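You operate a simulated robot arm through the tools that you are given. There is no shell and no other tool. Be economical: measure what you need, move in short steps, check, and stop when the job is done.

You are at the controls of a simulated two-armed robot. One attempt, no reset.

## Task
Brush the mud off both black shoes, pass the brush to the other hand and pack it away.
Fine: it goes in the shoe-care box; shut the lid. What is to be rubbed or washed off counts as gone when no trace of it is left.

Only the result counts: the job must be done as asked and must still hold three seconds after the hand-in. Knocking over, shifting, dropping, spilling or breaking anything else fails it. Lids that push on must go on centred and level and be pressed home; caps that screw on are set level and turned clockwise until they are tight.

## Robot
Two 7-joint arms with two-finger parallel grippers on one trunk, on a base that drives. Base frame: it is fixed to the floor where the robot stands at the start and does not move with it; the origin is under the middle of the robot, x ahead of it, y to its left, z up. Readings come in m, rad, newtons and seconds.
The left shoulder is at the start at [0.07, 0.163, 0.995], the right one opposite. With the tool pointing down near the work surface each hand reaches from about 0.1 to 0.6 m from the robot's upright axis, wherever it stands, measured 20 degrees to its own side. Places, roughly: inside of the shoe-care box [0.6, 0.1, 0.5]; shoe-care box lid [0.5, 0.1, 0.5]. Payload 3.43 kg a hand.
Tool frame (each hand has its own): the origin (TCP) lies between the finger pads and is the grasp point; the fingertips stand 0.034 m ahead of it; z points along the fingers, y is the line along which they close. The gripper opens to 0.128 m. The fingers are 0.024 m wide and 0.012 m thick; the gripper's body (0.048 by 0.13 m) begins 0.096 m behind the TCP.
Orientation is that of the tool frame in the base frame, as a unit quaternion [w, x, y, z]. With the fingers straight down and closing along the base's y, the tool's x points along the base's -x, its y along +y and its z along -z.

## Interface
- The arms move only by the tool servo_tool. It takes "left_motion", "right_motion" or both (then of equal length, played together; a hand with none holds still); each is a list of rows, each a list of 7 numbers: the shift along the tool's x, y, z in m, then the turn, a rotation vector about the tool's x, y, z in rad, then the gripper command, from -1 (shut) to 1 (fully open), values between in proportion. In form: [[dx, dy, dz, wx, wy, wz, gripper], ...]. A call has 1 to 10 rows; each row shifts and turns the commanded pose from where the row before left it, along the tool's axes as they then stand. A row lasts 0.2 s, in which the tool goes at most 0.05 m and 0.15 rad; a call with a longer step from one row to the next is refused whole, and so is a gripper value outside its range. Where a pose cannot be reached the arm comes as near as it can. A force on the tool above 90 N (or 10 N above the force at the start of the call, whichever is more), or a blocked arm, ends the call early, and 0.2 s more pass. Each finger travels about 0.153 m/s and halts on what it meets, pressing with about 35 N; the grip force reading is that of the motor and also rises with nothing between the fingers. The clock runs only during rows and for 0.2 s after the last one: add rows that do not move to give the fingers time. The reply holds the time, the measured pose of the TCP, the force on the tool along the base axes, the opening and the grip force, in the units named above and with some noise, with the torque about the TCP (base axes, N m) and any sound that the robot's microphone picked up.
- Cameras (640 x 400 px; columns grow to the right, rows downward): "scene" is now at [0.1156, 0.0458, 1.2061]; the picture's right is [0.57, -0.82, 0.00], its down [-0.60, -0.42, -0.69] and it looks along [0.56, 0.39, -0.73] (base axes); focal length 290 px, centre (320, 200). "left" rides on the left gripper at [0.076, 0.011, -0.16] in its tool frame; the picture's right is [-0.15, 0.99, 0.00], its down [-0.88, -0.13, -0.46] and it looks along [-0.45, -0.07, 0.89] (tool axes); focal length 234 px, centre (320, 200). "right" rides on the right gripper at [0.076, -0.011, -0.16] in its tool frame; the picture's right is [0.15, 0.99, 0.00], its down [-0.88, 0.13, -0.46] and it looks along [-0.45, 0.07, 0.89] (tool axes); focal length 234 px, centre (320, 200).
- camera(camera): a new picture of that camera. No time passes.
- raise_lower(by): slides the trunk up (or, below 0, down) by that many m; the arms and the scene camera ride with it, the base frame stays. It gives what a move gives, with no picture.
- drive_base(legs): drives the robot by 1 to 6 legs, each [ahead, left, turn to the left] in m, m and rad, along the robot's own axes; the way and the turn of a leg run together, so that a leg with both is an arc; at most 1.5 m and 3.142 rad a leg. The arms and the cameras ride along, it lands a little off, and it stops where it bumps. It gives what a move gives.
- pan_tilt(pan, tilt): turns the head with the scene camera to pan (to the left, within 1.501 rad either way) and tilt (down, from -0.506 to 1.204), counted from straight ahead of the robot. It gives what a move gives.
- locate(camera, pixels): for up to 12 pixels [column, row] of the newest picture of that camera ("zoom" is the newest enlarged one), the place [x, y, z] in the base frame of the surface seen there, good to about 0.003 m. No time passes.
- inspect(camera, box): a new picture of the part [left, top, right, bottom] of that camera's present view, enlarged. No time passes.
- finish_job(): hands the job in; it is judged then, once.

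Keep the steps short. Do not move on a guess: measure, check each grasp and each placing, and mend mistakes. In all there are 80 turns and 70 pictures (those below and enlarged ones count). Leave the grippers open and the arms clear of the work at the hand-in unless told otherwise, and finish with a single line.

The tools are called after "Call:" as name(argument=value, ...) on one line, values as JSON. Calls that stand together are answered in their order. servo_tool: Moves the arms, as the interface text tells. Its arguments: {"type":"object","properties":{"left_motion":{"type":"array"},"right_motion":{"type":"array"}},"required":[]} The other tools are called the same way: raise_lower (by) slides the trunk up or down; drive_base (legs) drives the base; pan_tilt (pan, tilt) turns the head that bears the scene camera; camera (camera) takes a picture; locate (camera, pixels) gives the place of the surface under pixels of a picture; inspect (camera, box) takes an enlarged picture of a part of a camera's view; finish_job () hands the job in.

At the start:

```text
time_s: 0.0
left_position: [0.3744, 0.5453, 0.8643]
left_tcp_rot: [0.0, 0.0, 1.0, -0.001]
left_force: [-0.1, 0.5, -0.6]
left_ft_torque: [-0.01, 0.0, -0.03]
left_gripper_width: 0.128
left_finger_force: 0.1
right_position: [0.5947, 0.0815, 0.9537]
right_tcp_rot: [0.0, 0.0, 1.0, 0.0]
right_force: [1.0, -0.3, 1.1]
right_ft_torque: [0.04, -0.01, 0.0]
right_gripper_width: 0.1281
right_finger_force: 0.1
trunk travel left (down, up): [-0.475, 0.465]
robot x, y, heading: [0.0044, -0.0022, -0.001]
head pan, tilt: [0.611, 0.815]
```

scene: 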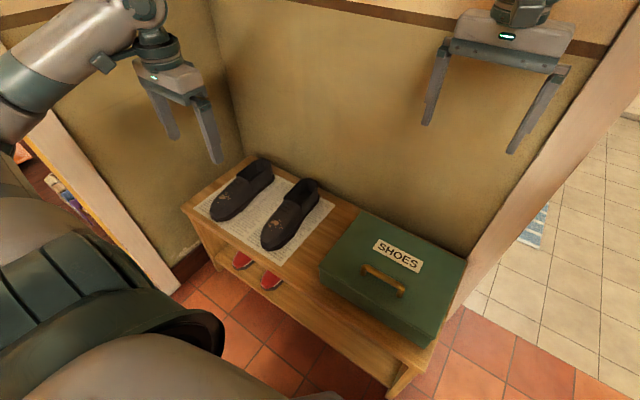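
right: 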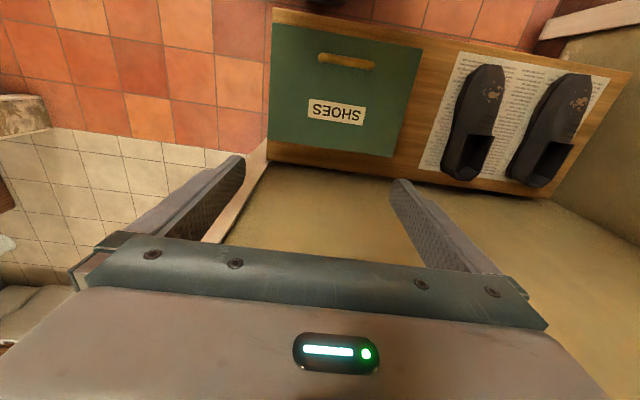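
left: 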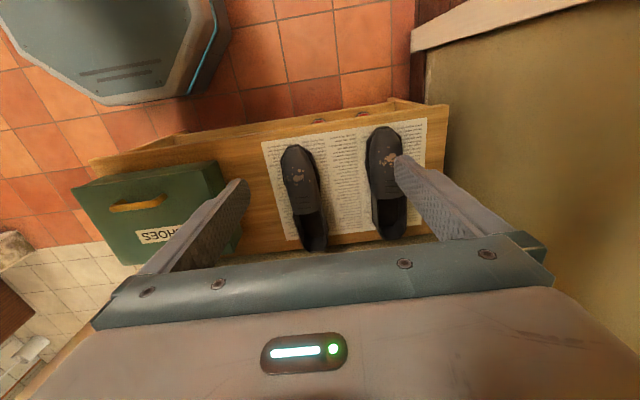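

I see a bench with two shoes on newspaper, and a green box with a lid and handle. No brush is visible yet. I'll measure the box, handle and shoes and take a closer look.

Call:
locate(camera="scene", pixels=[[360, 213], [466, 262], [320, 263], [425, 335], [384, 279], [365, 268], [402, 292], [262, 240], [311, 183], [213, 212], [264, 163], [345, 310]])

Call:
inspect(camera="scene", box=[180, 140, 340, 300])

Call:
inspect(camera="scene", box=[300, 200, 480, 400])

```text
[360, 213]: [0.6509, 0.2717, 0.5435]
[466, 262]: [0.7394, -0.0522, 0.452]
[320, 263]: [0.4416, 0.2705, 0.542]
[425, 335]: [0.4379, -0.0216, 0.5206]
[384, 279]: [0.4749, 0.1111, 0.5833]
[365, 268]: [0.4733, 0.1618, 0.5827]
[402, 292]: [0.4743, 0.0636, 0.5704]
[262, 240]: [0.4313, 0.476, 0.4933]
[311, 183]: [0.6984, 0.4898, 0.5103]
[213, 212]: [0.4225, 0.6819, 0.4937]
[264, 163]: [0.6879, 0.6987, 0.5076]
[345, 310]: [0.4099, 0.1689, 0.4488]
```

```text
2.50 times, centred on (260, 220) of scene
```

zoom: 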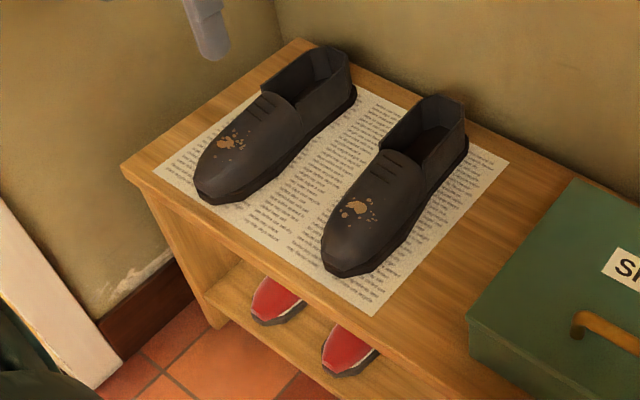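

```text
2.00 times, centred on (390, 300) of scene
```

zoom: 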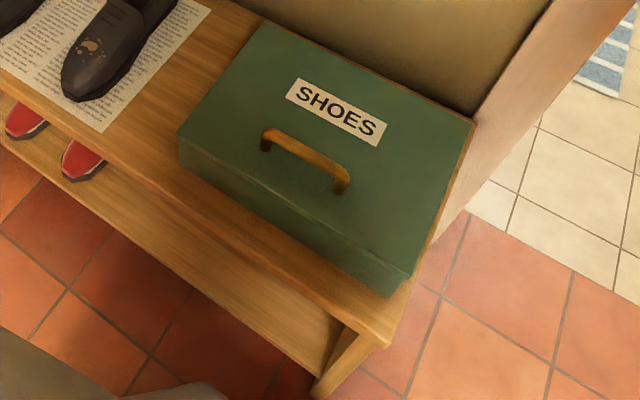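

The brush must be inside the box. I'll measure the lid's back edge, the wall behind it, the seam on the front face, and the mud spots in the right and zoom views.

Call:
locate(camera="right", pixels=[[270, 140], [400, 155], [330, 165], [330, 200], [274, 25], [421, 48], [322, 55], [345, 62], [373, 66], [492, 96], [580, 102], [345, 30]])

Call:
inspect(camera="right", box=[250, 0, 450, 200])

Call:
inspect(camera="left", box=[60, 110, 260, 280])

```text
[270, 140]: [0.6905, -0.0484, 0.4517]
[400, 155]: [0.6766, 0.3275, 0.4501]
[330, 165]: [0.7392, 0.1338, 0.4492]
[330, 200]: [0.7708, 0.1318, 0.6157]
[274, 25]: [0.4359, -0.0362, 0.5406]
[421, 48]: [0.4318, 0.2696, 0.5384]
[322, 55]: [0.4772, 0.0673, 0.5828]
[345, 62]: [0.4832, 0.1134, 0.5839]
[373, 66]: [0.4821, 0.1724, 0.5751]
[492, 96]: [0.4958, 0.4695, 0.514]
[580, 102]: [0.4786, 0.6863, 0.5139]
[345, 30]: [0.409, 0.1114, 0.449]
```

```text
2.00 times, centred on (350, 100) of right
```

zoom: 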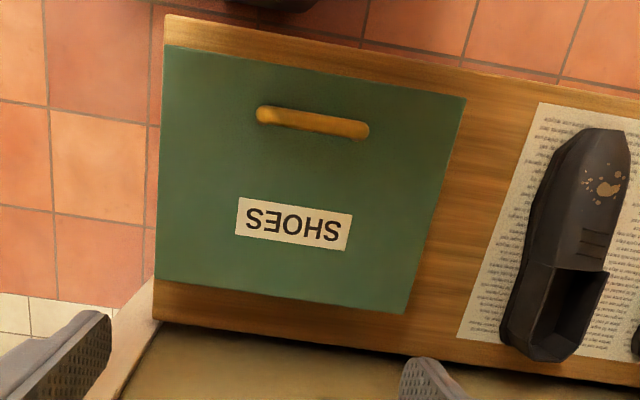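

```text
2.35 times, centred on (160, 195) of left
```

zoom: 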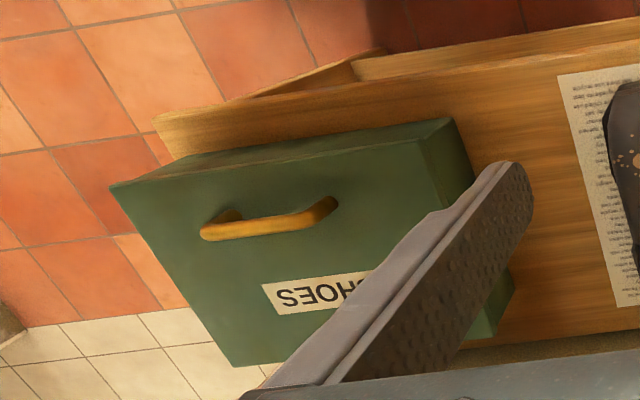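

Next: more precise handle ends and the lid's back edge.

Call:
inspect(camera="right", box=[300, 30, 400, 95])

Call:
locate(camera="right", pixels=[[330, 145], [300, 140], [380, 150], [300, 30], [400, 45], [410, 80], [272, 100]])

```text
6.15 times, centred on (350, 62) of right
```

zoom: 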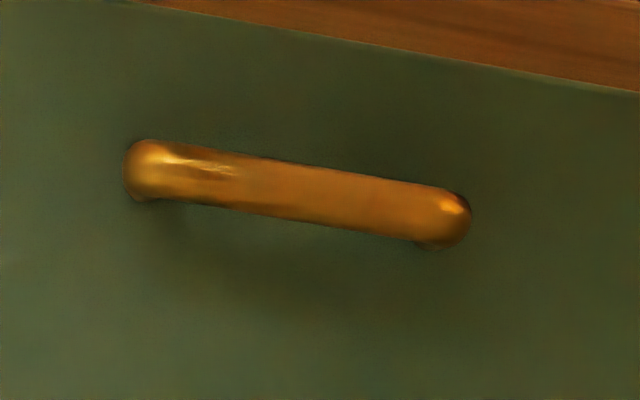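

```text
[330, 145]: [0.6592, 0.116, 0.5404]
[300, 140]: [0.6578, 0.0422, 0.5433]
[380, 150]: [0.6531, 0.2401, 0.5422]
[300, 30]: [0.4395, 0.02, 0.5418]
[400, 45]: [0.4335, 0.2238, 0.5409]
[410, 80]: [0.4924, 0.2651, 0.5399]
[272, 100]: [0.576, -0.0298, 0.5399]
```

Call:
locate(camera="zoom", pixels=[[130, 170], [150, 143], [145, 195], [466, 218], [440, 190], [430, 240], [300, 165], [295, 215], [300, 190]])

```text
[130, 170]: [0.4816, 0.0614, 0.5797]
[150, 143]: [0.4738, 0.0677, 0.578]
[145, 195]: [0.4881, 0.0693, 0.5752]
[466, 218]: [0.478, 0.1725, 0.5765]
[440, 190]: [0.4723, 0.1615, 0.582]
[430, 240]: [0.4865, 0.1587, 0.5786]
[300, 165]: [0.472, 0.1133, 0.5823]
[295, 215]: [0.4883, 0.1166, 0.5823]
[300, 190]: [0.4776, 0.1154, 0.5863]
```

The handle bar runs along y from 0.061 to 0.172 at x≈0.479, z top≈0.585. The lid is hinged, probably at its back edge, x≈0.657. I'll move the right hand above the handle, open, to z≈0.68.

Call:
servo_tool(right_motion=[[0.0193, 0.0058, 0.045, 0, 0, -0.03, 1], [0.0193, 0.0058, 0.045, 0, 0, 0, 1], [0.0193, 0.0058, 0.045, 0, 0, 0, 1], [0.0193, 0.0058, 0.045, 0, 0, 0, 1], [0.0193, 0.0058, 0.045, 0, 0, 0, 1], [0.0193, 0.0058, 0.045, 0, 0, 0, 1], [0, 0, 0, 0, 0, 0, 1]])

Call:
camera(camera="right")

```text
time_s: 1.6
left_position: [0.3742, 0.5449, 0.8649]
left_tcp_rot: [0.0, 0.0, 1.0, 0.0]
left_force: [-0.7, -0.1, 0.5]
left_ft_torque: [0.02, -0.01, -0.02]
left_gripper_width: 0.1279
left_finger_force: 0.2
right_position: [0.4794, 0.1144, 0.6815]
right_tcp_rot: [0.001, -0.015, 1.0, 0.0]
right_force: [0.5, 0.0, 0.0]
right_ft_torque: [0.02, 0.02, -0.03]
right_gripper_width: 0.1283
right_finger_force: 0.1
trunk travel left (down, up): [-0.475, 0.465]
robot x, y, heading: [-0.0021, 0.0, -0.003]
head pan, tilt: [0.611, 0.815]
```

```text
61 pictures are left
```

right: 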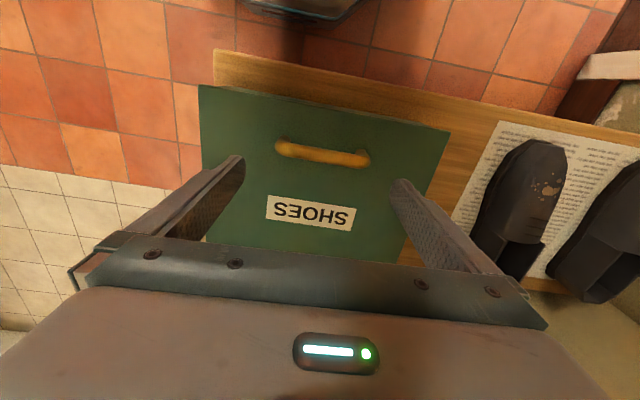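

The hand is above the handle. I'll re-check the handle ends from this closer view, at pixels (276,144) and (371,160), before going down.

Call:
locate(camera="right", pixels=[[277, 145], [279, 147], [370, 159], [368, 157], [322, 154], [321, 147], [323, 161]])

```text
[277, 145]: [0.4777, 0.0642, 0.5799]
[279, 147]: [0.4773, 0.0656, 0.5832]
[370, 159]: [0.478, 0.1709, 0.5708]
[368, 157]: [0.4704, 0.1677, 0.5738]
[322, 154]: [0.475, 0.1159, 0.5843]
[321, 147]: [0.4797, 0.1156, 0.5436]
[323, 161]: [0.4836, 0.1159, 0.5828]
```

The handle is centred at (0.478, 0.117). I'll descend to z 0.583 with a small y correction.

Call:
servo_tool(right_motion=[[0.001, 0.0025, 0.03, 0, 0, 0, 1], [0, 0, 0.035, 0, 0, 0, 1], [0, 0, 0.02, 0, 0, 0, 1], [0, 0, 0.013, 0, 0, 0, 1], [0, 0, 0, 0, 0, 0, 1]])

Call:
camera(camera="right")

```text
time_s: 2.8
left_position: [0.3729, 0.5448, 0.8651]
left_tcp_rot: [0.0, 0.0, 1.0, 0.0]
left_force: [-0.6, 0.3, -0.6]
left_ft_torque: [-0.02, 0.01, 0.0]
left_gripper_width: 0.1281
left_finger_force: 0.1
right_position: [0.4795, 0.1168, 0.5851]
right_tcp_rot: [0.0, -0.015, 1.0, 0.0]
right_force: [0.6, -1.0, -0.2]
right_ft_torque: [0.02, 0.04, 0.01]
right_gripper_width: 0.128
right_finger_force: 0.0
trunk travel left (down, up): [-0.475, 0.465]
robot x, y, heading: [0.0018, -0.0005, -0.0]
head pan, tilt: [0.611, 0.815]
```

```text
60 pictures are left
```

right: 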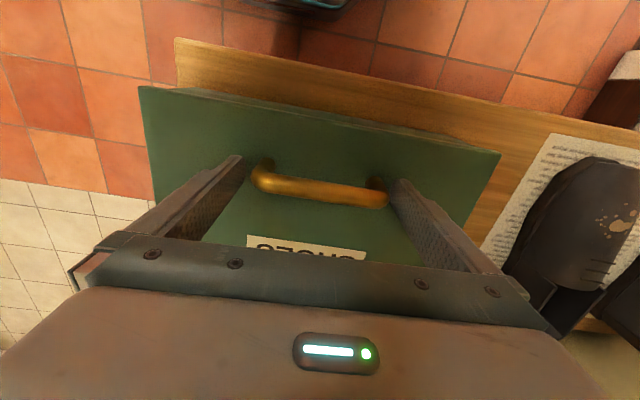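

No contact, and the fingers stand on either side of the handle. I'll close them on its ends.

Call:
servo_tool(right_motion=[[0, 0, 0, 0, 0, 0, 0.7], [0, 0, 0, 0, 0, 0, 0.4], [0, 0, 0, 0, 0, 0, 0.4]])

```text
time_s: 3.6
left_position: [0.3741, 0.5462, 0.8649]
left_tcp_rot: [0.001, 0.0, 1.0, 0.0]
left_force: [0.2, -0.4, -0.2]
left_ft_torque: [0.0, 0.0, -0.01]
left_gripper_width: 0.1283
left_finger_force: 0.0
right_position: [0.4787, 0.1171, 0.5855]
right_tcp_rot: [-0.001, -0.015, 1.0, 0.001]
right_force: [2.4, 12.0, -1.7]
right_ft_torque: [1.34, 0.0, 0.13]
right_gripper_width: 0.1156
right_finger_force: 45.1
trunk travel left (down, up): [-0.475, 0.465]
robot x, y, heading: [-0.0011, 0.0004, 0.004]
head pan, tilt: [0.611, 0.815]
```

Held at width 0.116. I'll lift the lid along an arc about the back edge, the first 0.15 rad, and watch the force.

Call:
servo_tool(right_motion=[[-0.004, 0, -0.0132, 0, 0, 0, 0.4], [-0.0044, 0, -0.0132, 0, 0, 0, 0.4], [0, 0, 0, 0, 0, 0, 0.4]])

Call:
camera(camera="scene")

```text
time_s: 4.4
left_position: [0.3739, 0.5459, 0.8633]
left_tcp_rot: [0.001, 0.0, 1.0, 0.0]
left_force: [0.6, -0.1, -0.4]
left_ft_torque: [-0.02, -0.03, -0.02]
left_gripper_width: 0.1281
left_finger_force: 0.0
right_position: [0.4865, 0.1174, 0.6107]
right_tcp_rot: [-0.001, -0.015, 1.0, 0.0]
right_force: [-6.6, 14.7, -7.4]
right_ft_torque: [0.78, 1.52, 0.49]
right_gripper_width: 0.1157
right_finger_force: 45.6
trunk travel left (down, up): [-0.475, 0.465]
robot x, y, heading: [-0.0038, 0.0015, 0.003]
head pan, tilt: [0.611, 0.815]
```

```text
59 pictures are left
```

scene: 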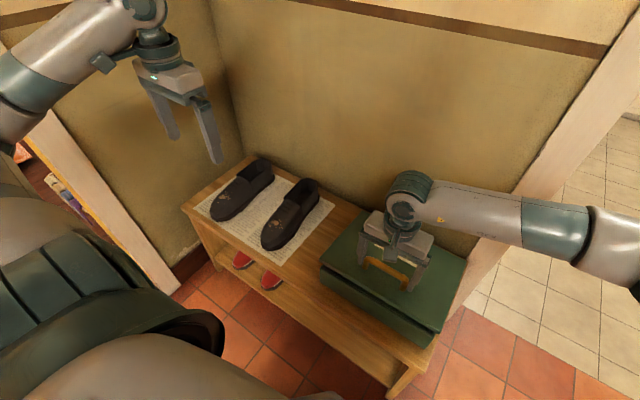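

The lid is rising on a back hinge with light forces. I'll continue the arc to about 0.75 rad.

Call:
servo_tool(right_motion=[[-0.0123, 0, -0.0249, 0, 0, 0, 0.4], [-0.0159, 0, -0.0227, 0, 0, 0, 0.4], [-0.0191, 0, -0.0201, 0, 0, 0, 0.4], [-0.0219, 0, -0.0171, 0, 0, 0, 0.4], [0, 0, 0, 0, 0, 0, 0.4]])

Call:
camera(camera="scene")

```text
time_s: 5.6
left_position: [0.3733, 0.5447, 0.8656]
left_tcp_rot: [0.0, 0.0, 1.0, 0.0]
left_force: [-0.7, 0.3, 0.6]
left_ft_torque: [0.01, -0.03, 0.01]
left_gripper_width: 0.128
left_finger_force: 0.0
right_position: [0.5562, 0.1176, 0.6976]
right_tcp_rot: [0.001, -0.014, 1.0, -0.001]
right_force: [-10.7, 2.0, 3.0]
right_ft_torque: [0.8, 1.22, -0.8]
right_gripper_width: 0.1159
right_finger_force: 45.3
trunk travel left (down, up): [-0.475, 0.465]
robot x, y, heading: [-0.0031, 0.001, 0.003]
head pan, tilt: [0.611, 0.815]
```

```text
58 pictures are left
```

scene: 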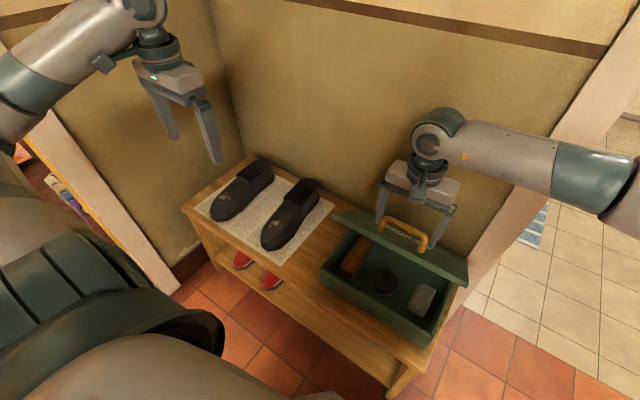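

Inside are the brush (brown, left), a tin and a sponge. I'll continue the arc to about 1.5 rad.

Call:
servo_tool(right_motion=[[-0.0242, 0, -0.0135, 0, 0, 0, 0.4], [-0.0259, 0, -0.0098, 0, 0, 0, 0.4], [-0.0272, 0, -0.0059, 0, 0, 0, 0.4], [-0.0277, 0, -0.0016, 0, 0, 0, 0.4], [-0.0276, 0, 0.0025, 0, 0, 0, 0.4], [0, 0, 0, 0, 0, 0, 0.4]])

Call:
camera(camera="scene")

```text
time_s: 7.0
left_position: [0.3735, 0.5435, 0.8658]
left_tcp_rot: [0.001, 0.0, 1.0, 0.001]
left_force: [-0.2, 0.1, -0.2]
left_ft_torque: [0.01, 0.02, -0.02]
left_gripper_width: 0.1281
left_finger_force: 0.1
right_position: [0.6901, 0.1176, 0.7264]
right_tcp_rot: [0.002, -0.013, 1.0, -0.001]
right_force: [-2.8, -19.5, 15.2]
right_ft_torque: [-1.6, 0.65, -0.88]
right_gripper_width: 0.1156
right_finger_force: 45.6
trunk travel left (down, up): [-0.475, 0.465]
robot x, y, heading: [0.0011, 0.0002, 0.002]
head pan, tilt: [0.611, 0.815]
```

```text
57 pictures are left
```

scene: 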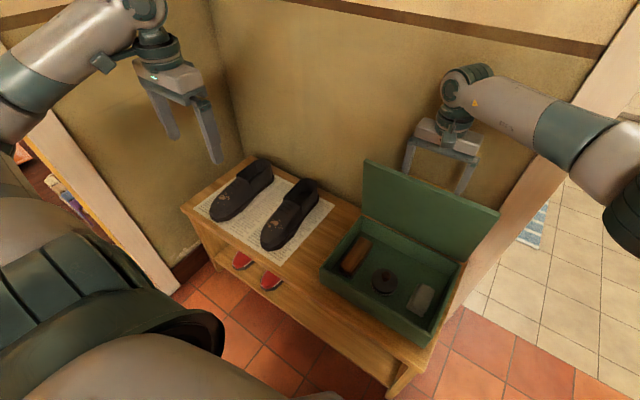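

The lid is about vertical. I'll take it a bit past vertical so it stays open by itself, watching for a stop.

Call:
servo_tool(right_motion=[[-0.0269, 0, 0.0065, 0, 0, 0, 0.4], [0, 0, 0, 0, 0, 0, 0.4]])

Call:
camera(camera="scene")

```text
time_s: 7.6
left_position: [0.3732, 0.542, 0.8663]
left_tcp_rot: [0.001, 0.0, 1.0, 0.001]
left_force: [0.5, -1.0, 0.5]
left_ft_torque: [0.01, -0.03, -0.02]
left_gripper_width: 0.1282
left_finger_force: 0.1
right_position: [0.7168, 0.1193, 0.7204]
right_tcp_rot: [0.003, -0.014, 1.0, -0.002]
right_force: [1.7, -27.9, 19.4]
right_ft_torque: [-1.32, 0.51, -0.65]
right_gripper_width: 0.1158
right_finger_force: 45.3
trunk travel left (down, up): [-0.475, 0.465]
robot x, y, heading: [0.0003, -0.0016, -0.005]
head pan, tilt: [0.611, 0.815]
```

```text
56 pictures are left
```

scene: 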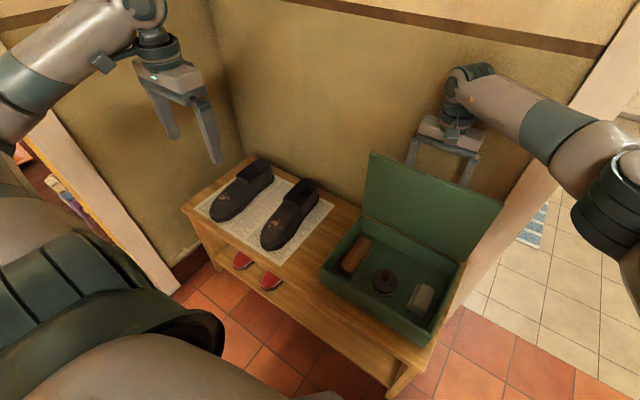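

The lid is about 5° past vertical. I'll ease the side load (−27.9 N in y), then open the gripper and see whether it stays.

Call:
servo_tool(right_motion=[[-0.004, -0.003, 0.001, 0, 0, 0, 0.4], [0, 0, 0, 0, 0, 0, 0.7], [0, 0, 0, 0, 0, 0, 1], [0, 0, 0, 0, 0, 0, 1]])

Call:
camera(camera="scene")

```text
time_s: 8.6
left_position: [0.3727, 0.5471, 0.8642]
left_tcp_rot: [0.0, 0.0, 1.0, 0.0]
left_force: [0.4, 0.6, -0.2]
left_ft_torque: [-0.02, -0.01, 0.01]
left_gripper_width: 0.1282
left_finger_force: 0.1
right_position: [0.7191, 0.1251, 0.7176]
right_tcp_rot: [0.0, -0.017, 1.0, 0.001]
right_force: [0.0, 0.5, 0.5]
right_ft_torque: [0.01, -0.01, 0.0]
right_gripper_width: 0.1281
right_finger_force: 0.2
trunk travel left (down, up): [-0.475, 0.465]
robot x, y, heading: [-0.0047, 0.002, -0.002]
head pan, tilt: [0.611, 0.815]
```

```text
55 pictures are left
```

scene: 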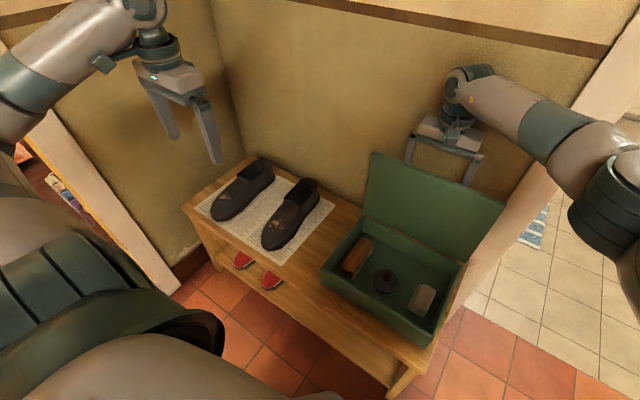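

The lid stays open. I'll recentre slightly, go straight up, then bring the right hand back and clear to the right.

Call:
servo_tool(right_motion=[[0, -0.005, 0, 0, 0, 0, 1], [0, 0, -0.03, 0, 0, 0, 1], [0, 0, -0.045, 0, 0, 0, 1], [0, 0, -0.045, 0, 0, 0, 1], [0, 0, -0.045, 0, 0, 0, 1], [0.035, -0.03, 0, 0, 0, 0, 1], [0.035, -0.03, 0, 0, 0, 0, 1], [0.035, -0.03, 0, 0, 0, 0, 1], [0.035, -0.03, 0, 0, 0, 0, 1], [0.035, -0.03, 0, 0, 0, 0, 1]])

Call:
inspect(camera="scene", box=[300, 140, 520, 360])

```text
time_s: 10.8
left_position: [0.3724, 0.5446, 0.8653]
left_tcp_rot: [0.0, 0.0, 1.0, 0.001]
left_force: [-1.0, 0.4, 0.5]
left_ft_torque: [0.04, -0.01, 0.01]
left_gripper_width: 0.1281
left_finger_force: 0.1
right_position: [0.5476, -0.0414, 0.8818]
right_tcp_rot: [0.0, -0.015, 1.0, 0.0]
right_force: [0.4, 0.5, 0.0]
right_ft_torque: [0.05, 0.02, 0.0]
right_gripper_width: 0.1278
right_finger_force: 0.1
trunk travel left (down, up): [-0.475, 0.465]
robot x, y, heading: [-0.0011, -0.0013, -0.002]
head pan, tilt: [0.611, 0.815]
```

```text
1.82 times, centred on (410, 250) of scene
```

zoom: 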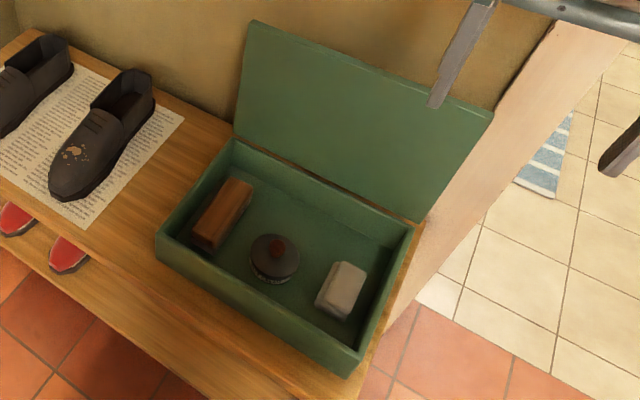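

The lid stands on its own. Next I'll measure the brush, the tin and the box rim.

Call:
inspect(camera="scene", box=[330, 225, 400, 285])

Call:
locate(camera="scene", pixels=[[350, 270], [366, 236], [346, 268], [383, 283], [420, 300], [327, 268], [378, 220], [372, 216], [345, 290]])

```text
6.67 times, centred on (365, 255) of scene
```

zoom: 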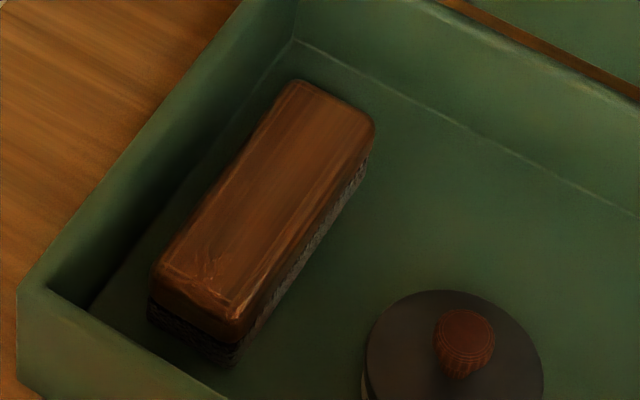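

```text
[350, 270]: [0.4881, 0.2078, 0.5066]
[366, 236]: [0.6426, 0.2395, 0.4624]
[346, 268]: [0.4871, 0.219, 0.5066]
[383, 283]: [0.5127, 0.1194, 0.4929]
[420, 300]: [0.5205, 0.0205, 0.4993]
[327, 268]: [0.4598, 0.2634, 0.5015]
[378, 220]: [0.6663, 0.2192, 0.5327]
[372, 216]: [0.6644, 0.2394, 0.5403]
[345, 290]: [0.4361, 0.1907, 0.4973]
```

Call:
locate(camera="zoom", pixels=[[298, 88], [366, 122], [160, 278], [240, 308], [262, 195], [225, 355], [365, 175], [30, 292], [150, 310], [235, 345], [80, 300], [400, 350]])

Call:
camera(camera="right")

```text
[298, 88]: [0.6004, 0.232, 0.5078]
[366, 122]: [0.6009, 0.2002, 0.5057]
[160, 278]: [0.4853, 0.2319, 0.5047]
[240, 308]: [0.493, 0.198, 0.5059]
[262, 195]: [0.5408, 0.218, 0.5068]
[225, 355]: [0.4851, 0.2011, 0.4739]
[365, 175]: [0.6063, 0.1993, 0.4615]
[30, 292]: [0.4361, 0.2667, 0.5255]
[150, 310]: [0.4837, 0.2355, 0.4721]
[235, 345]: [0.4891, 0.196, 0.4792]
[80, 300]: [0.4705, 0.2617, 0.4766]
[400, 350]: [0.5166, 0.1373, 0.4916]
```

```text
52 pictures are left
```

right: 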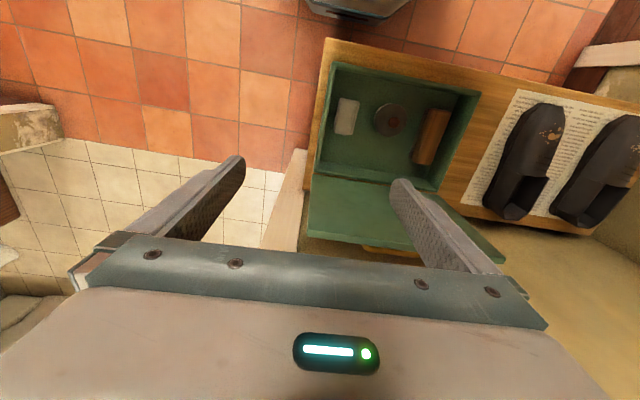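

The brush is centred at (0.545, 0.215): 0.12 long along x, 0.036 wide, top at z 0.507, standing bristles down on the box floor at ≈0.46. The left hand will take it near its robot-side end with the hand leaning back, which leaves the far end free for the handover. First I'll move the left hand over the box.

Call:
servo_tool(left_motion=[[-0.0183, -0.041, 0.015, 0, 0, 0, 0.2], [-0.0183, -0.041, 0.015, 0, 0, 0, 0], [-0.0183, -0.041, 0.015, 0, 0, 0, -0.1], [-0.0183, -0.041, 0.015, 0, 0, 0, -0.1], [-0.0183, -0.041, 0.015, 0, 0, 0, -0.1], [-0.0183, -0.041, 0.015, 0, 0, 0, -0.1], [-0.0183, -0.041, 0.015, 0, 0, 0, -0.1], [-0.0183, -0.041, 0.015, 0, 0, 0, -0.1], [0, 0, 0, 0, 0, 0, -0.1]])

Call:
servo_tool(left_motion=[[0, 0, 0, 0, -0.14, 0, -0.1], [0, 0, 0, 0, -0.14, 0, -0.1], [0, 0, 0, 0, -0.14, 0, -0.1], [0, 0, 0, 0, -0.14, 0, -0.1], [0, 0, 0, 0, -0.14, 0, -0.1], [0, 0, 0, 0, 0, 0, -0.1]])

Call:
camera(camera="left")

```text
time_s: 12.8
left_position: [0.5197, 0.2162, 0.7439]
left_tcp_rot: [0.001, 0.0, 1.0, 0.0]
left_force: [0.8, -0.7, -0.3]
left_ft_torque: [0.01, -0.03, -0.03]
left_gripper_width: 0.0575
left_finger_force: 0.0
right_position: [0.5479, -0.0407, 0.8825]
right_tcp_rot: [0.002, -0.014, 1.0, 0.0]
right_force: [1.0, 0.7, 0.8]
right_ft_torque: [0.03, -0.03, -0.01]
right_gripper_width: 0.128
right_finger_force: 0.0
trunk travel left (down, up): [-0.475, 0.465]
robot x, y, heading: [-0.002, 0.0051, 0.001]
head pan, tilt: [0.611, 0.815]
```

```text
time_s: 14.2
left_position: [0.525, 0.217, 0.7427]
left_tcp_rot: [0.343, -0.001, 0.939, 0.001]
left_force: [-0.2, -1.0, 0.2]
left_ft_torque: [0.0, 0.01, 0.01]
left_gripper_width: 0.0578
left_finger_force: 0.1
left hand out of reach, approached as far as the arm can: row 5
right_position: [0.5489, -0.0402, 0.8822]
right_tcp_rot: [0.001, -0.015, 1.0, 0.0]
right_force: [0.4, 0.0, -0.9]
right_ft_torque: [0.01, 0.01, 0.01]
right_gripper_width: 0.128
right_finger_force: 0.1
trunk travel left (down, up): [-0.475, 0.465]
robot x, y, heading: [0.0018, 0.0027, -0.001]
head pan, tilt: [0.611, 0.815]
```

```text
51 pictures are left
```

left: 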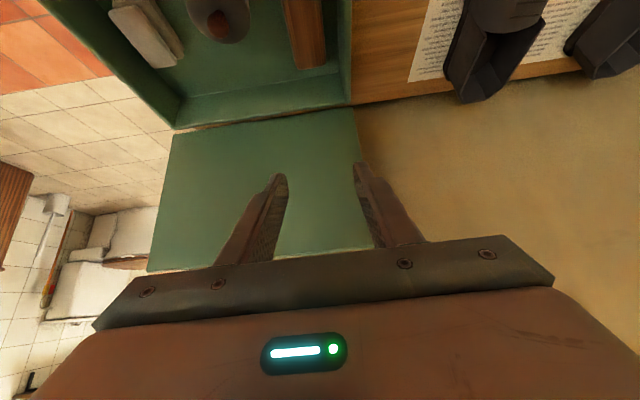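

The tilt is nearly there, but the arm is folded too tight. I'll back the base up 0.12 m for room.

Call:
drive_base(legs=[[-0.12, 0, 0]])

```text
time_s: 15.4
left_position: [0.4035, 0.217, 0.7441]
left_tcp_rot: [0.343, -0.001, 0.939, 0.0]
left_force: [-0.1, -0.7, 0.4]
left_ft_torque: [0.02, -0.04, 0.02]
left_gripper_width: 0.0574
left_finger_force: 0.0
right_position: [0.426, -0.0387, 0.8832]
right_tcp_rot: [0.001, -0.016, 1.0, 0.0]
right_force: [-0.1, 0.5, 0.3]
right_ft_torque: [0.01, -0.05, 0.02]
right_gripper_width: 0.128
right_finger_force: 0.0
trunk travel left (down, up): [-0.475, 0.465]
robot x, y, heading: [-0.1197, -0.0035, 0.002]
head pan, tilt: [0.611, 0.815]
```

Next I'll bring the left hand to just above the brush end, TCP ≈ (0.518, 0.215, 0.60).

Call:
servo_tool(left_motion=[[0.0013, -0.001, 0.046, 0, 0, 0, -0.1], [0.0013, -0.001, 0.046, 0, 0, 0, -0.1], [0.0013, 0, 0.046, 0, 0, 0, -0.1], [0.0013, 0, 0.046, 0, 0, 0, -0.1], [0, 0, 0, 0, 0, 0, -0.1]])

Call:
camera(camera="left")

Call:
camera(camera="scene")

```text
time_s: 16.6
left_position: [0.5084, 0.2663, 0.663]
left_tcp_rot: [0.341, 0.0, 0.94, -0.001]
left_force: [0.8, -0.4, 0.7]
left_ft_torque: [-0.01, -0.01, 0.0]
left_gripper_width: 0.0573
left_finger_force: 0.0
left hand out of reach, approached as far as the arm can: row 2, 3, 4
right_position: [0.4272, -0.04, 0.8818]
right_tcp_rot: [-0.001, -0.015, 1.0, -0.001]
right_force: [-0.8, -0.6, -1.7]
right_ft_torque: [-0.01, -0.01, 0.02]
right_gripper_width: 0.1278
right_finger_force: 0.1
trunk travel left (down, up): [-0.475, 0.465]
robot x, y, heading: [-0.1209, -0.0013, -0.0]
head pan, tilt: [0.611, 0.815]
```

```text
50 pictures are left
```

left: 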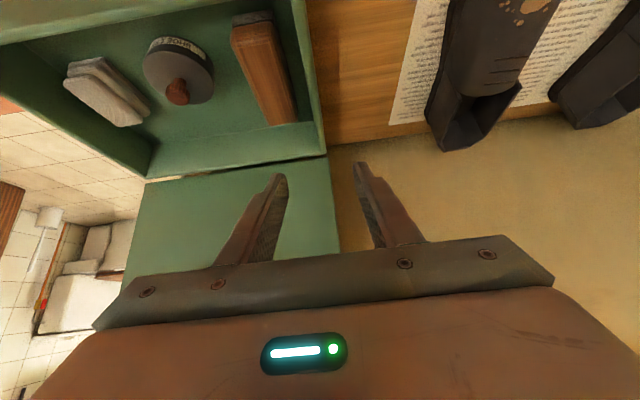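

```text
49 pictures are left
```

scene: 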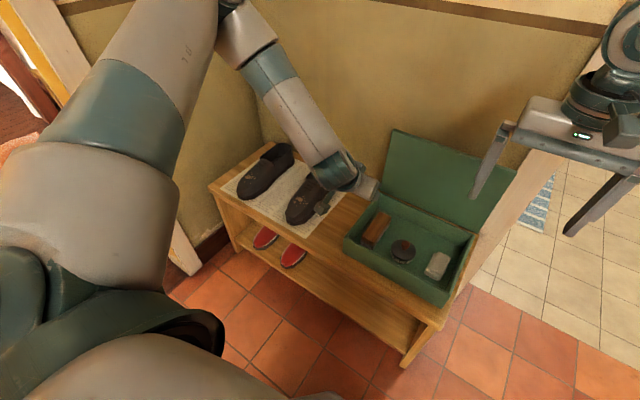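

The arm cannot hold this much lean here. I'll reduce the lean to about 0.3 rad, lift the hand, and drive forward again. The handover can be done with the brush turned sideways and the two hands leaning apart.

Call:
servo_tool(left_motion=[[-0.02, 0, -0.03, 0, 0, 0, -0.1], [0, 0, -0.03, 0, 0.13, 0, -0.1], [0, 0, -0.03, 0, 0.13, 0, -0.1], [0, 0, 0, 0, 0.14, 0, -0.1], [0, 0, 0, 0, 0, 0, -0.1]])

Call:
drive_base(legs=[[0.1, 0, 0]])

```text
time_s: 17.8
left_position: [0.4693, 0.2657, 0.7496]
left_tcp_rot: [0.149, 0.0, 0.989, 0.0]
left_force: [0.0, -0.9, 0.5]
left_ft_torque: [-0.03, 0.04, 0.01]
left_gripper_width: 0.0573
left_finger_force: 0.1
right_position: [0.426, -0.0394, 0.8833]
right_tcp_rot: [0.0, -0.015, 1.0, -0.001]
right_force: [0.2, 0.4, 0.1]
right_ft_torque: [-0.03, -0.02, 0.02]
right_gripper_width: 0.1281
right_finger_force: 0.1
trunk travel left (down, up): [-0.475, 0.465]
robot x, y, heading: [-0.1221, 0.003, -0.002]
head pan, tilt: [0.611, 0.815]
```

```text
time_s: 19.0
left_position: [0.5683, 0.2662, 0.7474]
left_tcp_rot: [0.147, 0.0, 0.989, -0.001]
left_force: [-0.3, 0.4, -0.4]
left_ft_torque: [0.03, 0.01, -0.03]
left_gripper_width: 0.0579
left_finger_force: 0.0
right_position: [0.5277, -0.0403, 0.8816]
right_tcp_rot: [0.001, -0.015, 1.0, 0.001]
right_force: [0.0, 0.3, -0.1]
right_ft_torque: [0.02, 0.01, -0.01]
right_gripper_width: 0.1281
right_finger_force: 0.1
trunk travel left (down, up): [-0.475, 0.465]
robot x, y, heading: [-0.019, -0.0007, 0.0]
head pan, tilt: [0.611, 0.815]
```

The lean is about 0.3 rad now. I'll move to above the brush's near end, (0.510, 0.2155, 0.60).

Call:
servo_tool(left_motion=[[0.0247, -0.0127, 0.0308, 0, 0, 0, -0.1], [0.0247, -0.0127, 0.0308, 0, 0, 0, -0.1], [0.0247, -0.0127, 0.0308, 0, 0, 0, -0.1], [0.0247, -0.0127, 0.0308, 0, 0, 0, -0.1], [0, 0, 0, 0, 0, 0, -0.1]])

Call:
camera(camera="left")

```text
time_s: 20.2
left_position: [0.5051, 0.2434, 0.6329]
left_tcp_rot: [0.149, 0.0, 0.989, 0.0]
left_force: [0.4, -0.2, 0.5]
left_ft_torque: [-0.04, -0.01, 0.02]
left_gripper_width: 0.0578
left_finger_force: 0.0
left hand out of reach, approached as far as the arm can: row 3, 4
right_position: [0.527, -0.0402, 0.8822]
right_tcp_rot: [0.001, -0.015, 1.0, 0.0]
right_force: [0.0, -0.1, 0.2]
right_ft_torque: [-0.02, 0.04, 0.03]
right_gripper_width: 0.1278
right_finger_force: 0.0
trunk travel left (down, up): [-0.475, 0.465]
robot x, y, heading: [-0.0216, 0.0003, 0.003]
head pan, tilt: [0.611, 0.815]
```

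```text
48 pictures are left
```

left: 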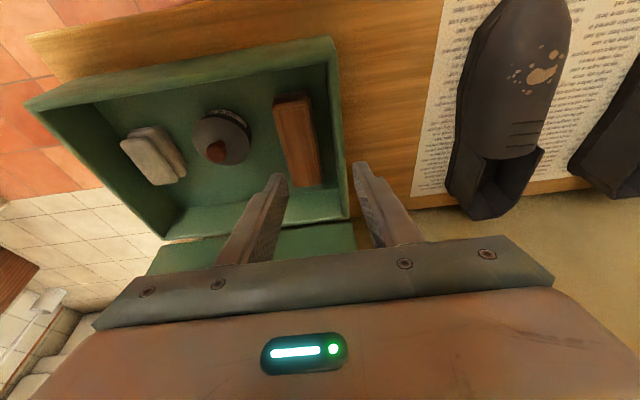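

Still limited: the wrist is too near the shoulder. I'll back up 0.14 m at this height, clear of the box rim, and try again with the arm more stretched.

Call:
drive_base(legs=[[-0.14, 0, 0]])

Call:
servo_tool(left_motion=[[-0.04, -0.009, 0.012, 0, 0, 0, -0.1], [-0.04, -0.009, 0.012, 0, 0, 0, -0.1], [-0.04, -0.009, 0.012, 0, 0, 0, -0.1], [-0.02, 0, 0.007, 0, 0, 0, -0.1], [0, 0, 0, 0, 0, 0, -0.1]])

```text
time_s: 21.5
left_position: [0.3647, 0.2441, 0.6338]
left_tcp_rot: [0.149, 0.0, 0.989, -0.001]
left_force: [0.1, -0.1, 0.0]
left_ft_torque: [0.03, -0.01, 0.0]
left_gripper_width: 0.0574
left_finger_force: 0.0
right_position: [0.3878, -0.0398, 0.8821]
right_tcp_rot: [0.001, -0.015, 1.0, 0.0]
right_force: [-0.1, 0.7, 1.1]
right_ft_torque: [-0.01, -0.02, -0.02]
right_gripper_width: 0.128
right_finger_force: 0.1
trunk travel left (down, up): [-0.475, 0.465]
robot x, y, heading: [-0.1575, -0.0018, -0.002]
head pan, tilt: [0.611, 0.815]
```

```text
time_s: 22.7
left_position: [0.49, 0.2548, 0.6753]
left_tcp_rot: [0.148, 0.0, 0.989, -0.001]
left_force: [0.1, 0.6, -0.3]
left_ft_torque: [0.04, -0.01, 0.01]
left_gripper_width: 0.0578
left_finger_force: 0.0
left hand out of reach, approached as far as the arm can: row 1, 2, 3, 4
right_position: [0.3878, -0.0402, 0.8825]
right_tcp_rot: [0.0, -0.015, 1.0, 0.0]
right_force: [-0.2, 0.0, -0.9]
right_ft_torque: [0.01, 0.0, -0.03]
right_gripper_width: 0.1277
right_finger_force: 0.0
trunk travel left (down, up): [-0.475, 0.465]
robot x, y, heading: [-0.1607, 0.0008, -0.003]
head pan, tilt: [0.611, 0.815]
```

The limit is reaching low while stretched out, so the shoulder should come down. I'll lift the left hand 0.15 m, then lower the trunk 0.2 m.

Call:
servo_tool(left_motion=[[-0.012, 0, -0.038, 0, 0, 0, -0.1], [-0.012, 0, -0.038, 0, 0, 0, -0.1], [-0.012, 0, -0.038, 0, 0, 0, -0.1], [-0.012, 0, -0.038, 0, 0, 0, -0.1], [0, 0, 0, 0, 0, 0, -0.1]])

Call:
raise_lower(by=-0.2)

Call:
camera(camera="scene")

```text
time_s: 23.9
left_position: [0.4903, 0.2551, 0.8338]
left_tcp_rot: [0.148, 0.0, 0.989, -0.001]
left_force: [0.4, -0.6, -0.5]
left_ft_torque: [0.01, -0.04, 0.01]
left_gripper_width: 0.0577
left_finger_force: 0.1
right_position: [0.3881, -0.0404, 0.8817]
right_tcp_rot: [0.0, -0.015, 1.0, -0.001]
right_force: [-0.1, 0.3, -0.2]
right_ft_torque: [-0.02, 0.02, -0.01]
right_gripper_width: 0.1277
right_finger_force: 0.1
trunk travel left (down, up): [-0.475, 0.465]
robot x, y, heading: [-0.1627, -0.0023, 0.003]
head pan, tilt: [0.611, 0.815]
```

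```text
time_s: 26.1
left_position: [0.4888, 0.255, 0.634]
left_tcp_rot: [0.148, 0.001, 0.989, -0.001]
left_force: [-0.8, 0.3, -0.6]
left_ft_torque: [-0.01, -0.04, 0.0]
left_gripper_width: 0.0575
left_finger_force: 0.0
right_position: [0.387, -0.0405, 0.6823]
right_tcp_rot: [-0.001, -0.015, 1.0, 0.0]
right_force: [0.4, -0.4, 0.6]
right_ft_torque: [-0.01, -0.02, -0.04]
right_gripper_width: 0.1279
right_finger_force: 0.0
trunk travel left (down, up): [-0.275, 0.665]
robot x, y, heading: [-0.1604, 0.0004, -0.002]
head pan, tilt: [0.611, 0.815]
```

```text
47 pictures are left
```

scene: 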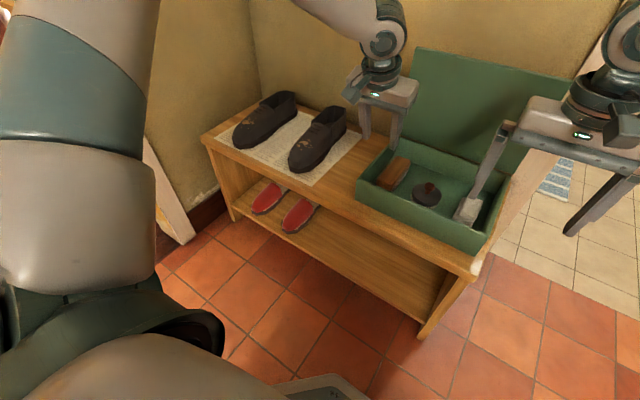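

Now I'll go above the brush end, (0.510, 0.2155, 0.60).

Call:
servo_tool(left_motion=[[-0.005, -0.02, 0.019, 0, 0, 0, -0.1], [-0.005, -0.0195, 0.0195, 0, 0, 0, -0.1], [0, 0, 0, 0, 0, 0, -0.1]])

Call:
inspect(camera="left", box=[180, 40, 440, 240])

```text
time_s: 26.9
left_position: [0.5123, 0.2137, 0.6005]
left_tcp_rot: [0.148, 0.0, 0.989, -0.001]
left_force: [0.6, -0.6, -0.2]
left_ft_torque: [0.0, -0.03, -0.01]
left_gripper_width: 0.0576
left_finger_force: 0.1
right_position: [0.3879, -0.039, 0.6825]
right_tcp_rot: [0.0, -0.014, 1.0, 0.001]
right_force: [-0.8, 0.2, -0.4]
right_ft_torque: [0.0, -0.01, -0.03]
right_gripper_width: 0.1281
right_finger_force: 0.1
trunk travel left (down, up): [-0.275, 0.665]
robot x, y, heading: [-0.1623, -0.0013, 0.002]
head pan, tilt: [0.611, 0.815]
```

```text
2.00 times, centred on (310, 140) of left
```

zoom: 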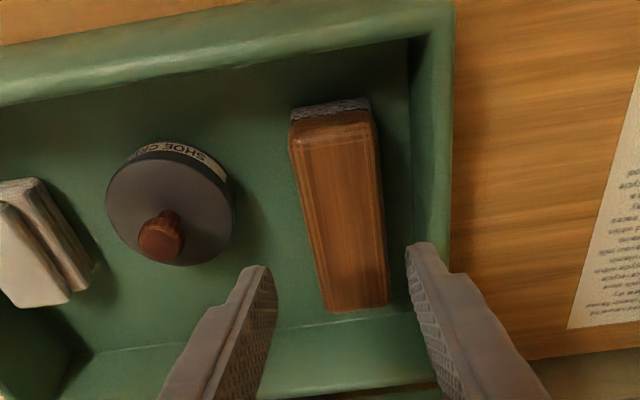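

Call:
locate(camera="zoom", pixels=[[293, 145], [375, 130], [325, 305], [388, 300], [340, 220], [300, 110], [365, 102], [312, 240], [384, 230], [450, 240], [420, 235]])

```text
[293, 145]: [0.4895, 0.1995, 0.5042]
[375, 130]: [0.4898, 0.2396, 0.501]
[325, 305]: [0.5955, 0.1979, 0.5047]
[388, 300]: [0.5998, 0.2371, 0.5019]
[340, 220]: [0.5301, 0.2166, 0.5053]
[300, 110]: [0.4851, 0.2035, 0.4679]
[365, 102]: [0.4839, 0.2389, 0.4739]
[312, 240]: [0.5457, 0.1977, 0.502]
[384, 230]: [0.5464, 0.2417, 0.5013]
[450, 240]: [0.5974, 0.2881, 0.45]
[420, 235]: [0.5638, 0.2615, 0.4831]
```

The brush is now measured at y 0.198–0.239, centre ≈0.218, with the box wall at 0.2615. I'll narrow the gripper to ≈0.052 and go down to z 0.516, fingertips at 0.48.

Call:
servo_tool(left_motion=[[0.007, 0.0033, 0.02, 0, 0, 0, -0.19], [0.007, 0, 0.02, 0, 0, 0, -0.19], [0.0066, 0, 0.02, 0, 0, 0, -0.19], [0.0066, 0, 0.02, 0, 0, 0, -0.19], [0, 0, 0, 0, 0, 0, -0.19]])

Call:
inspect(camera="left", box=[180, 40, 440, 240])

```text
time_s: 28.1
left_position: [0.5026, 0.2239, 0.5212]
left_tcp_rot: [0.148, 0.0, 0.989, 0.0]
left_force: [-0.9, -0.5, 0.2]
left_ft_torque: [-0.04, 0.01, -0.03]
left_gripper_width: 0.0518
left_finger_force: 0.1
left hand out of reach, approached as far as the arm can: row 4
right_position: [0.3882, -0.0399, 0.6812]
right_tcp_rot: [0.0, -0.015, 1.0, 0.0]
right_force: [0.1, 0.4, 0.7]
right_ft_torque: [0.01, -0.02, -0.03]
right_gripper_width: 0.1278
right_finger_force: 0.1
trunk travel left (down, up): [-0.275, 0.665]
robot x, y, heading: [-0.1635, -0.0022, 0.004]
head pan, tilt: [0.611, 0.815]
```

```text
2.00 times, centred on (310, 140) of left
```

zoom: 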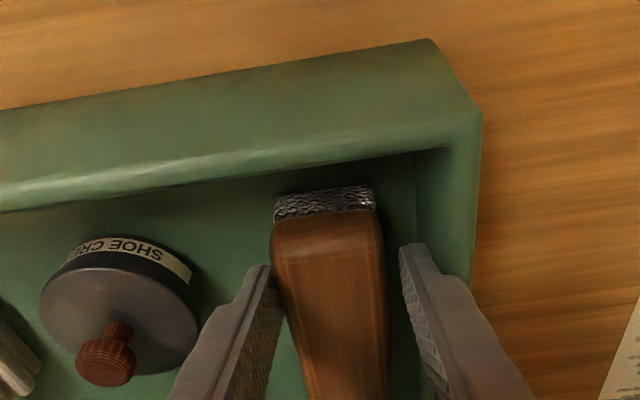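

Still slightly limited: y drifted to 0.224. I'll lift out, lower the trunk another 0.12 m, and redo the descent with more margin.

Call:
servo_tool(left_motion=[[-0.0111, 0, -0.036, 0, 0, 0, -0.19], [-0.0111, 0, -0.036, 0, 0, 0, -0.19], [-0.0111, 0, -0.036, 0, 0, 0, -0.19], [-0.0148, 0, -0.0478, 0, 0, 0, -0.19], [0, 0, 0, 0, 0, 0, -0.19]], right_motion=[[0, -0.03, -0.03, 0, 0, 0, 0], [0, -0.03, -0.03, 0, 0, 0, 0], [0, -0.03, -0.03, 0, 0, 0, 0], [0, 0, 0, 0, 0, 0, 0], [0, 0, 0, 0, 0, 0, 0]])

Call:
raise_lower(by=-0.12)

```text
time_s: 29.3
left_position: [0.5038, 0.2237, 0.685]
left_tcp_rot: [0.148, 0.0, 0.989, -0.001]
left_force: [1.3, 0.0, -0.8]
left_ft_torque: [0.04, 0.01, 0.0]
left_gripper_width: 0.0518
left_finger_force: 0.0
right_position: [0.3911, -0.1304, 0.7731]
right_tcp_rot: [0.0, -0.015, 1.0, 0.0]
right_force: [0.5, -0.2, -0.5]
right_ft_torque: [-0.02, 0.01, -0.01]
right_gripper_width: 0.0639
right_finger_force: 0.0
trunk travel left (down, up): [-0.275, 0.665]
robot x, y, heading: [-0.1573, -0.0027, 0.0]
head pan, tilt: [0.611, 0.815]
```

```text
time_s: 30.8
left_position: [0.5036, 0.2249, 0.5657]
left_tcp_rot: [0.148, -0.001, 0.989, -0.001]
left_force: [-0.6, 0.7, 0.3]
left_ft_torque: [0.01, -0.01, 0.02]
left_gripper_width: 0.0518
left_finger_force: 0.0
right_position: [0.3893, -0.1288, 0.6518]
right_tcp_rot: [0.001, -0.015, 1.0, 0.0]
right_force: [-0.2, 0.1, -0.1]
right_ft_torque: [0.01, 0.0, 0.0]
right_gripper_width: 0.0638
right_finger_force: 0.1
trunk travel left (down, up): [-0.155, 0.785]
robot x, y, heading: [-0.1623, -0.0003, -0.001]
head pan, tilt: [0.611, 0.815]
```

Correcting to (0.510, 0.2175), then down 0.05 m to z 0.516.

Call:
servo_tool(left_motion=[[-0.0062, -0.0073, 0.0019, 0, 0, 0, -0.19], [0, 0, 0, 0, 0, 0, -0.19], [0.005, 0, 0.016, 0, 0, 0, -0.19], [0.005, 0, 0.016, 0, 0, 0, -0.19], [0.005, 0, 0.0158, 0, 0, 0, -0.19], [0, 0, 0, 0, 0, 0, -0.19]])

Call:
inspect(camera="left", box=[180, 40, 440, 240])

```text
time_s: 32.0
left_position: [0.5155, 0.2154, 0.543]
left_tcp_rot: [0.169, -0.001, 0.986, -0.003]
left_force: [-5.0, 0.7, 43.4]
left_ft_torque: [1.16, 0.19, 0.23]
left_gripper_width: 0.0519
left_finger_force: 0.5
right_position: [0.3864, -0.13, 0.6534]
right_tcp_rot: [0.003, -0.015, 1.0, 0.001]
right_force: [-0.7, 0.3, 0.2]
right_ft_torque: [0.02, -0.01, 0.01]
right_gripper_width: 0.0641
right_finger_force: 0.2
trunk travel left (down, up): [-0.155, 0.785]
robot x, y, heading: [-0.1604, -0.0018, 0.002]
head pan, tilt: [0.611, 0.815]
stopped in row 5 (left hand): the force on the tool passed its limit at 103 N (the readings are from after the stop); the commanded pose is now the measured one
```

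```text
2.00 times, centred on (310, 140) of left
```

zoom: 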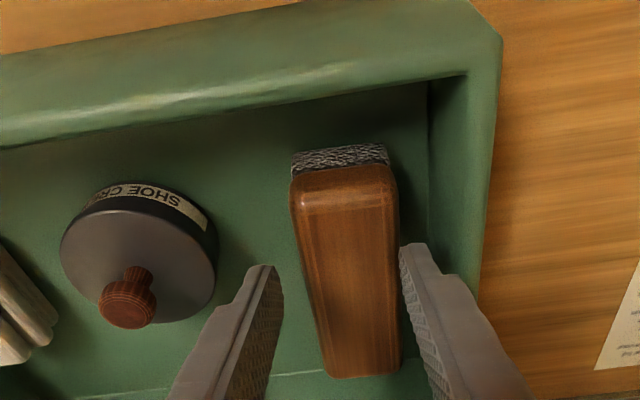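

A finger landed on something: 43 N on the left finger, at the brush-top level. I'll raise 0.04 m and re-measure.

Call:
servo_tool(left_motion=[[-0.005, 0, -0.016, 0, 0, 0, -0.19], [-0.008, 0, -0.024, 0, 0.04, 0, -0.19], [0, 0, 0, 0, 0, 0, -0.19]])

Call:
inspect(camera="left", box=[180, 40, 440, 240])

Call:
inspect(camera="scene", box=[340, 60, 540, 260])

```text
time_s: 32.8
left_position: [0.5132, 0.2159, 0.5738]
left_tcp_rot: [0.14, 0.001, 0.99, -0.003]
left_force: [0.5, 0.3, 0.2]
left_ft_torque: [-0.02, 0.02, 0.01]
left_gripper_width: 0.052
left_finger_force: 0.0
right_position: [0.3889, -0.129, 0.6519]
right_tcp_rot: [0.0, -0.015, 1.0, 0.0]
right_force: [0.3, 0.3, 0.1]
right_ft_torque: [0.0, 0.05, 0.01]
right_gripper_width: 0.0637
right_finger_force: 0.1
trunk travel left (down, up): [-0.155, 0.785]
robot x, y, heading: [-0.1618, -0.0016, 0.001]
head pan, tilt: [0.611, 0.815]
```

```text
2.00 times, centred on (310, 140) of left
```

zoom: 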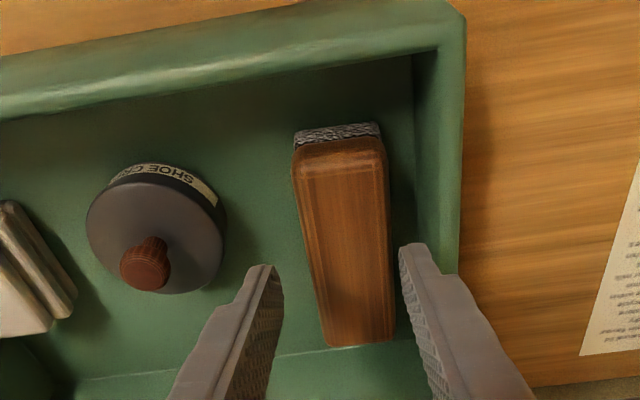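

```text
2.00 times, centred on (440, 160) of scene
```

zoom: 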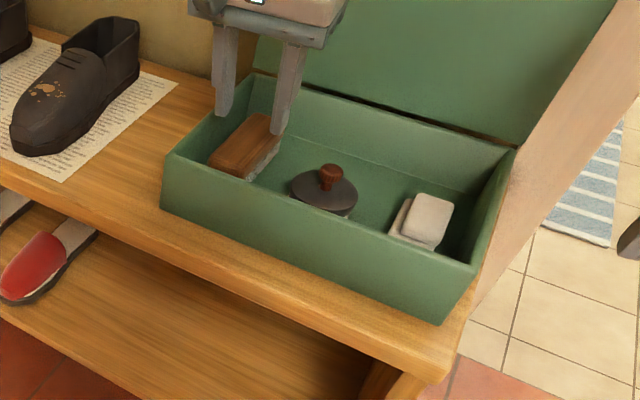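

Call:
locate(camera="zoom", pixels=[[212, 155], [265, 115], [245, 172], [278, 135], [240, 145], [190, 145], [163, 157], [225, 118], [172, 152], [185, 155], [230, 105]])

Call:
inspect(camera="left", box=[300, 60, 440, 220])

```text
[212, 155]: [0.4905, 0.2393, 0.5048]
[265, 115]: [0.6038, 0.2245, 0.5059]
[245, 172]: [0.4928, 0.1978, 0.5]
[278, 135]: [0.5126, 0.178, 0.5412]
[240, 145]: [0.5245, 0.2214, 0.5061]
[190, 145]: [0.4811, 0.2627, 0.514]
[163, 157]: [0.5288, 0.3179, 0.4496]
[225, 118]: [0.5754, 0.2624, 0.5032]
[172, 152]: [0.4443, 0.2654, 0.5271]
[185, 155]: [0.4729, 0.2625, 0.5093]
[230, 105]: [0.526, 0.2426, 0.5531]
```

```text
2.50 times, centred on (370, 140) of left
```

zoom: 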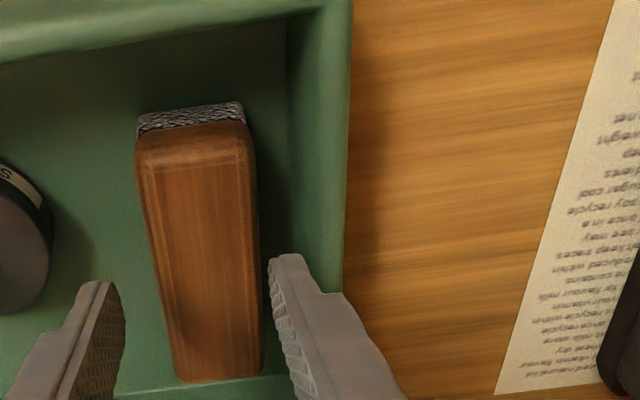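

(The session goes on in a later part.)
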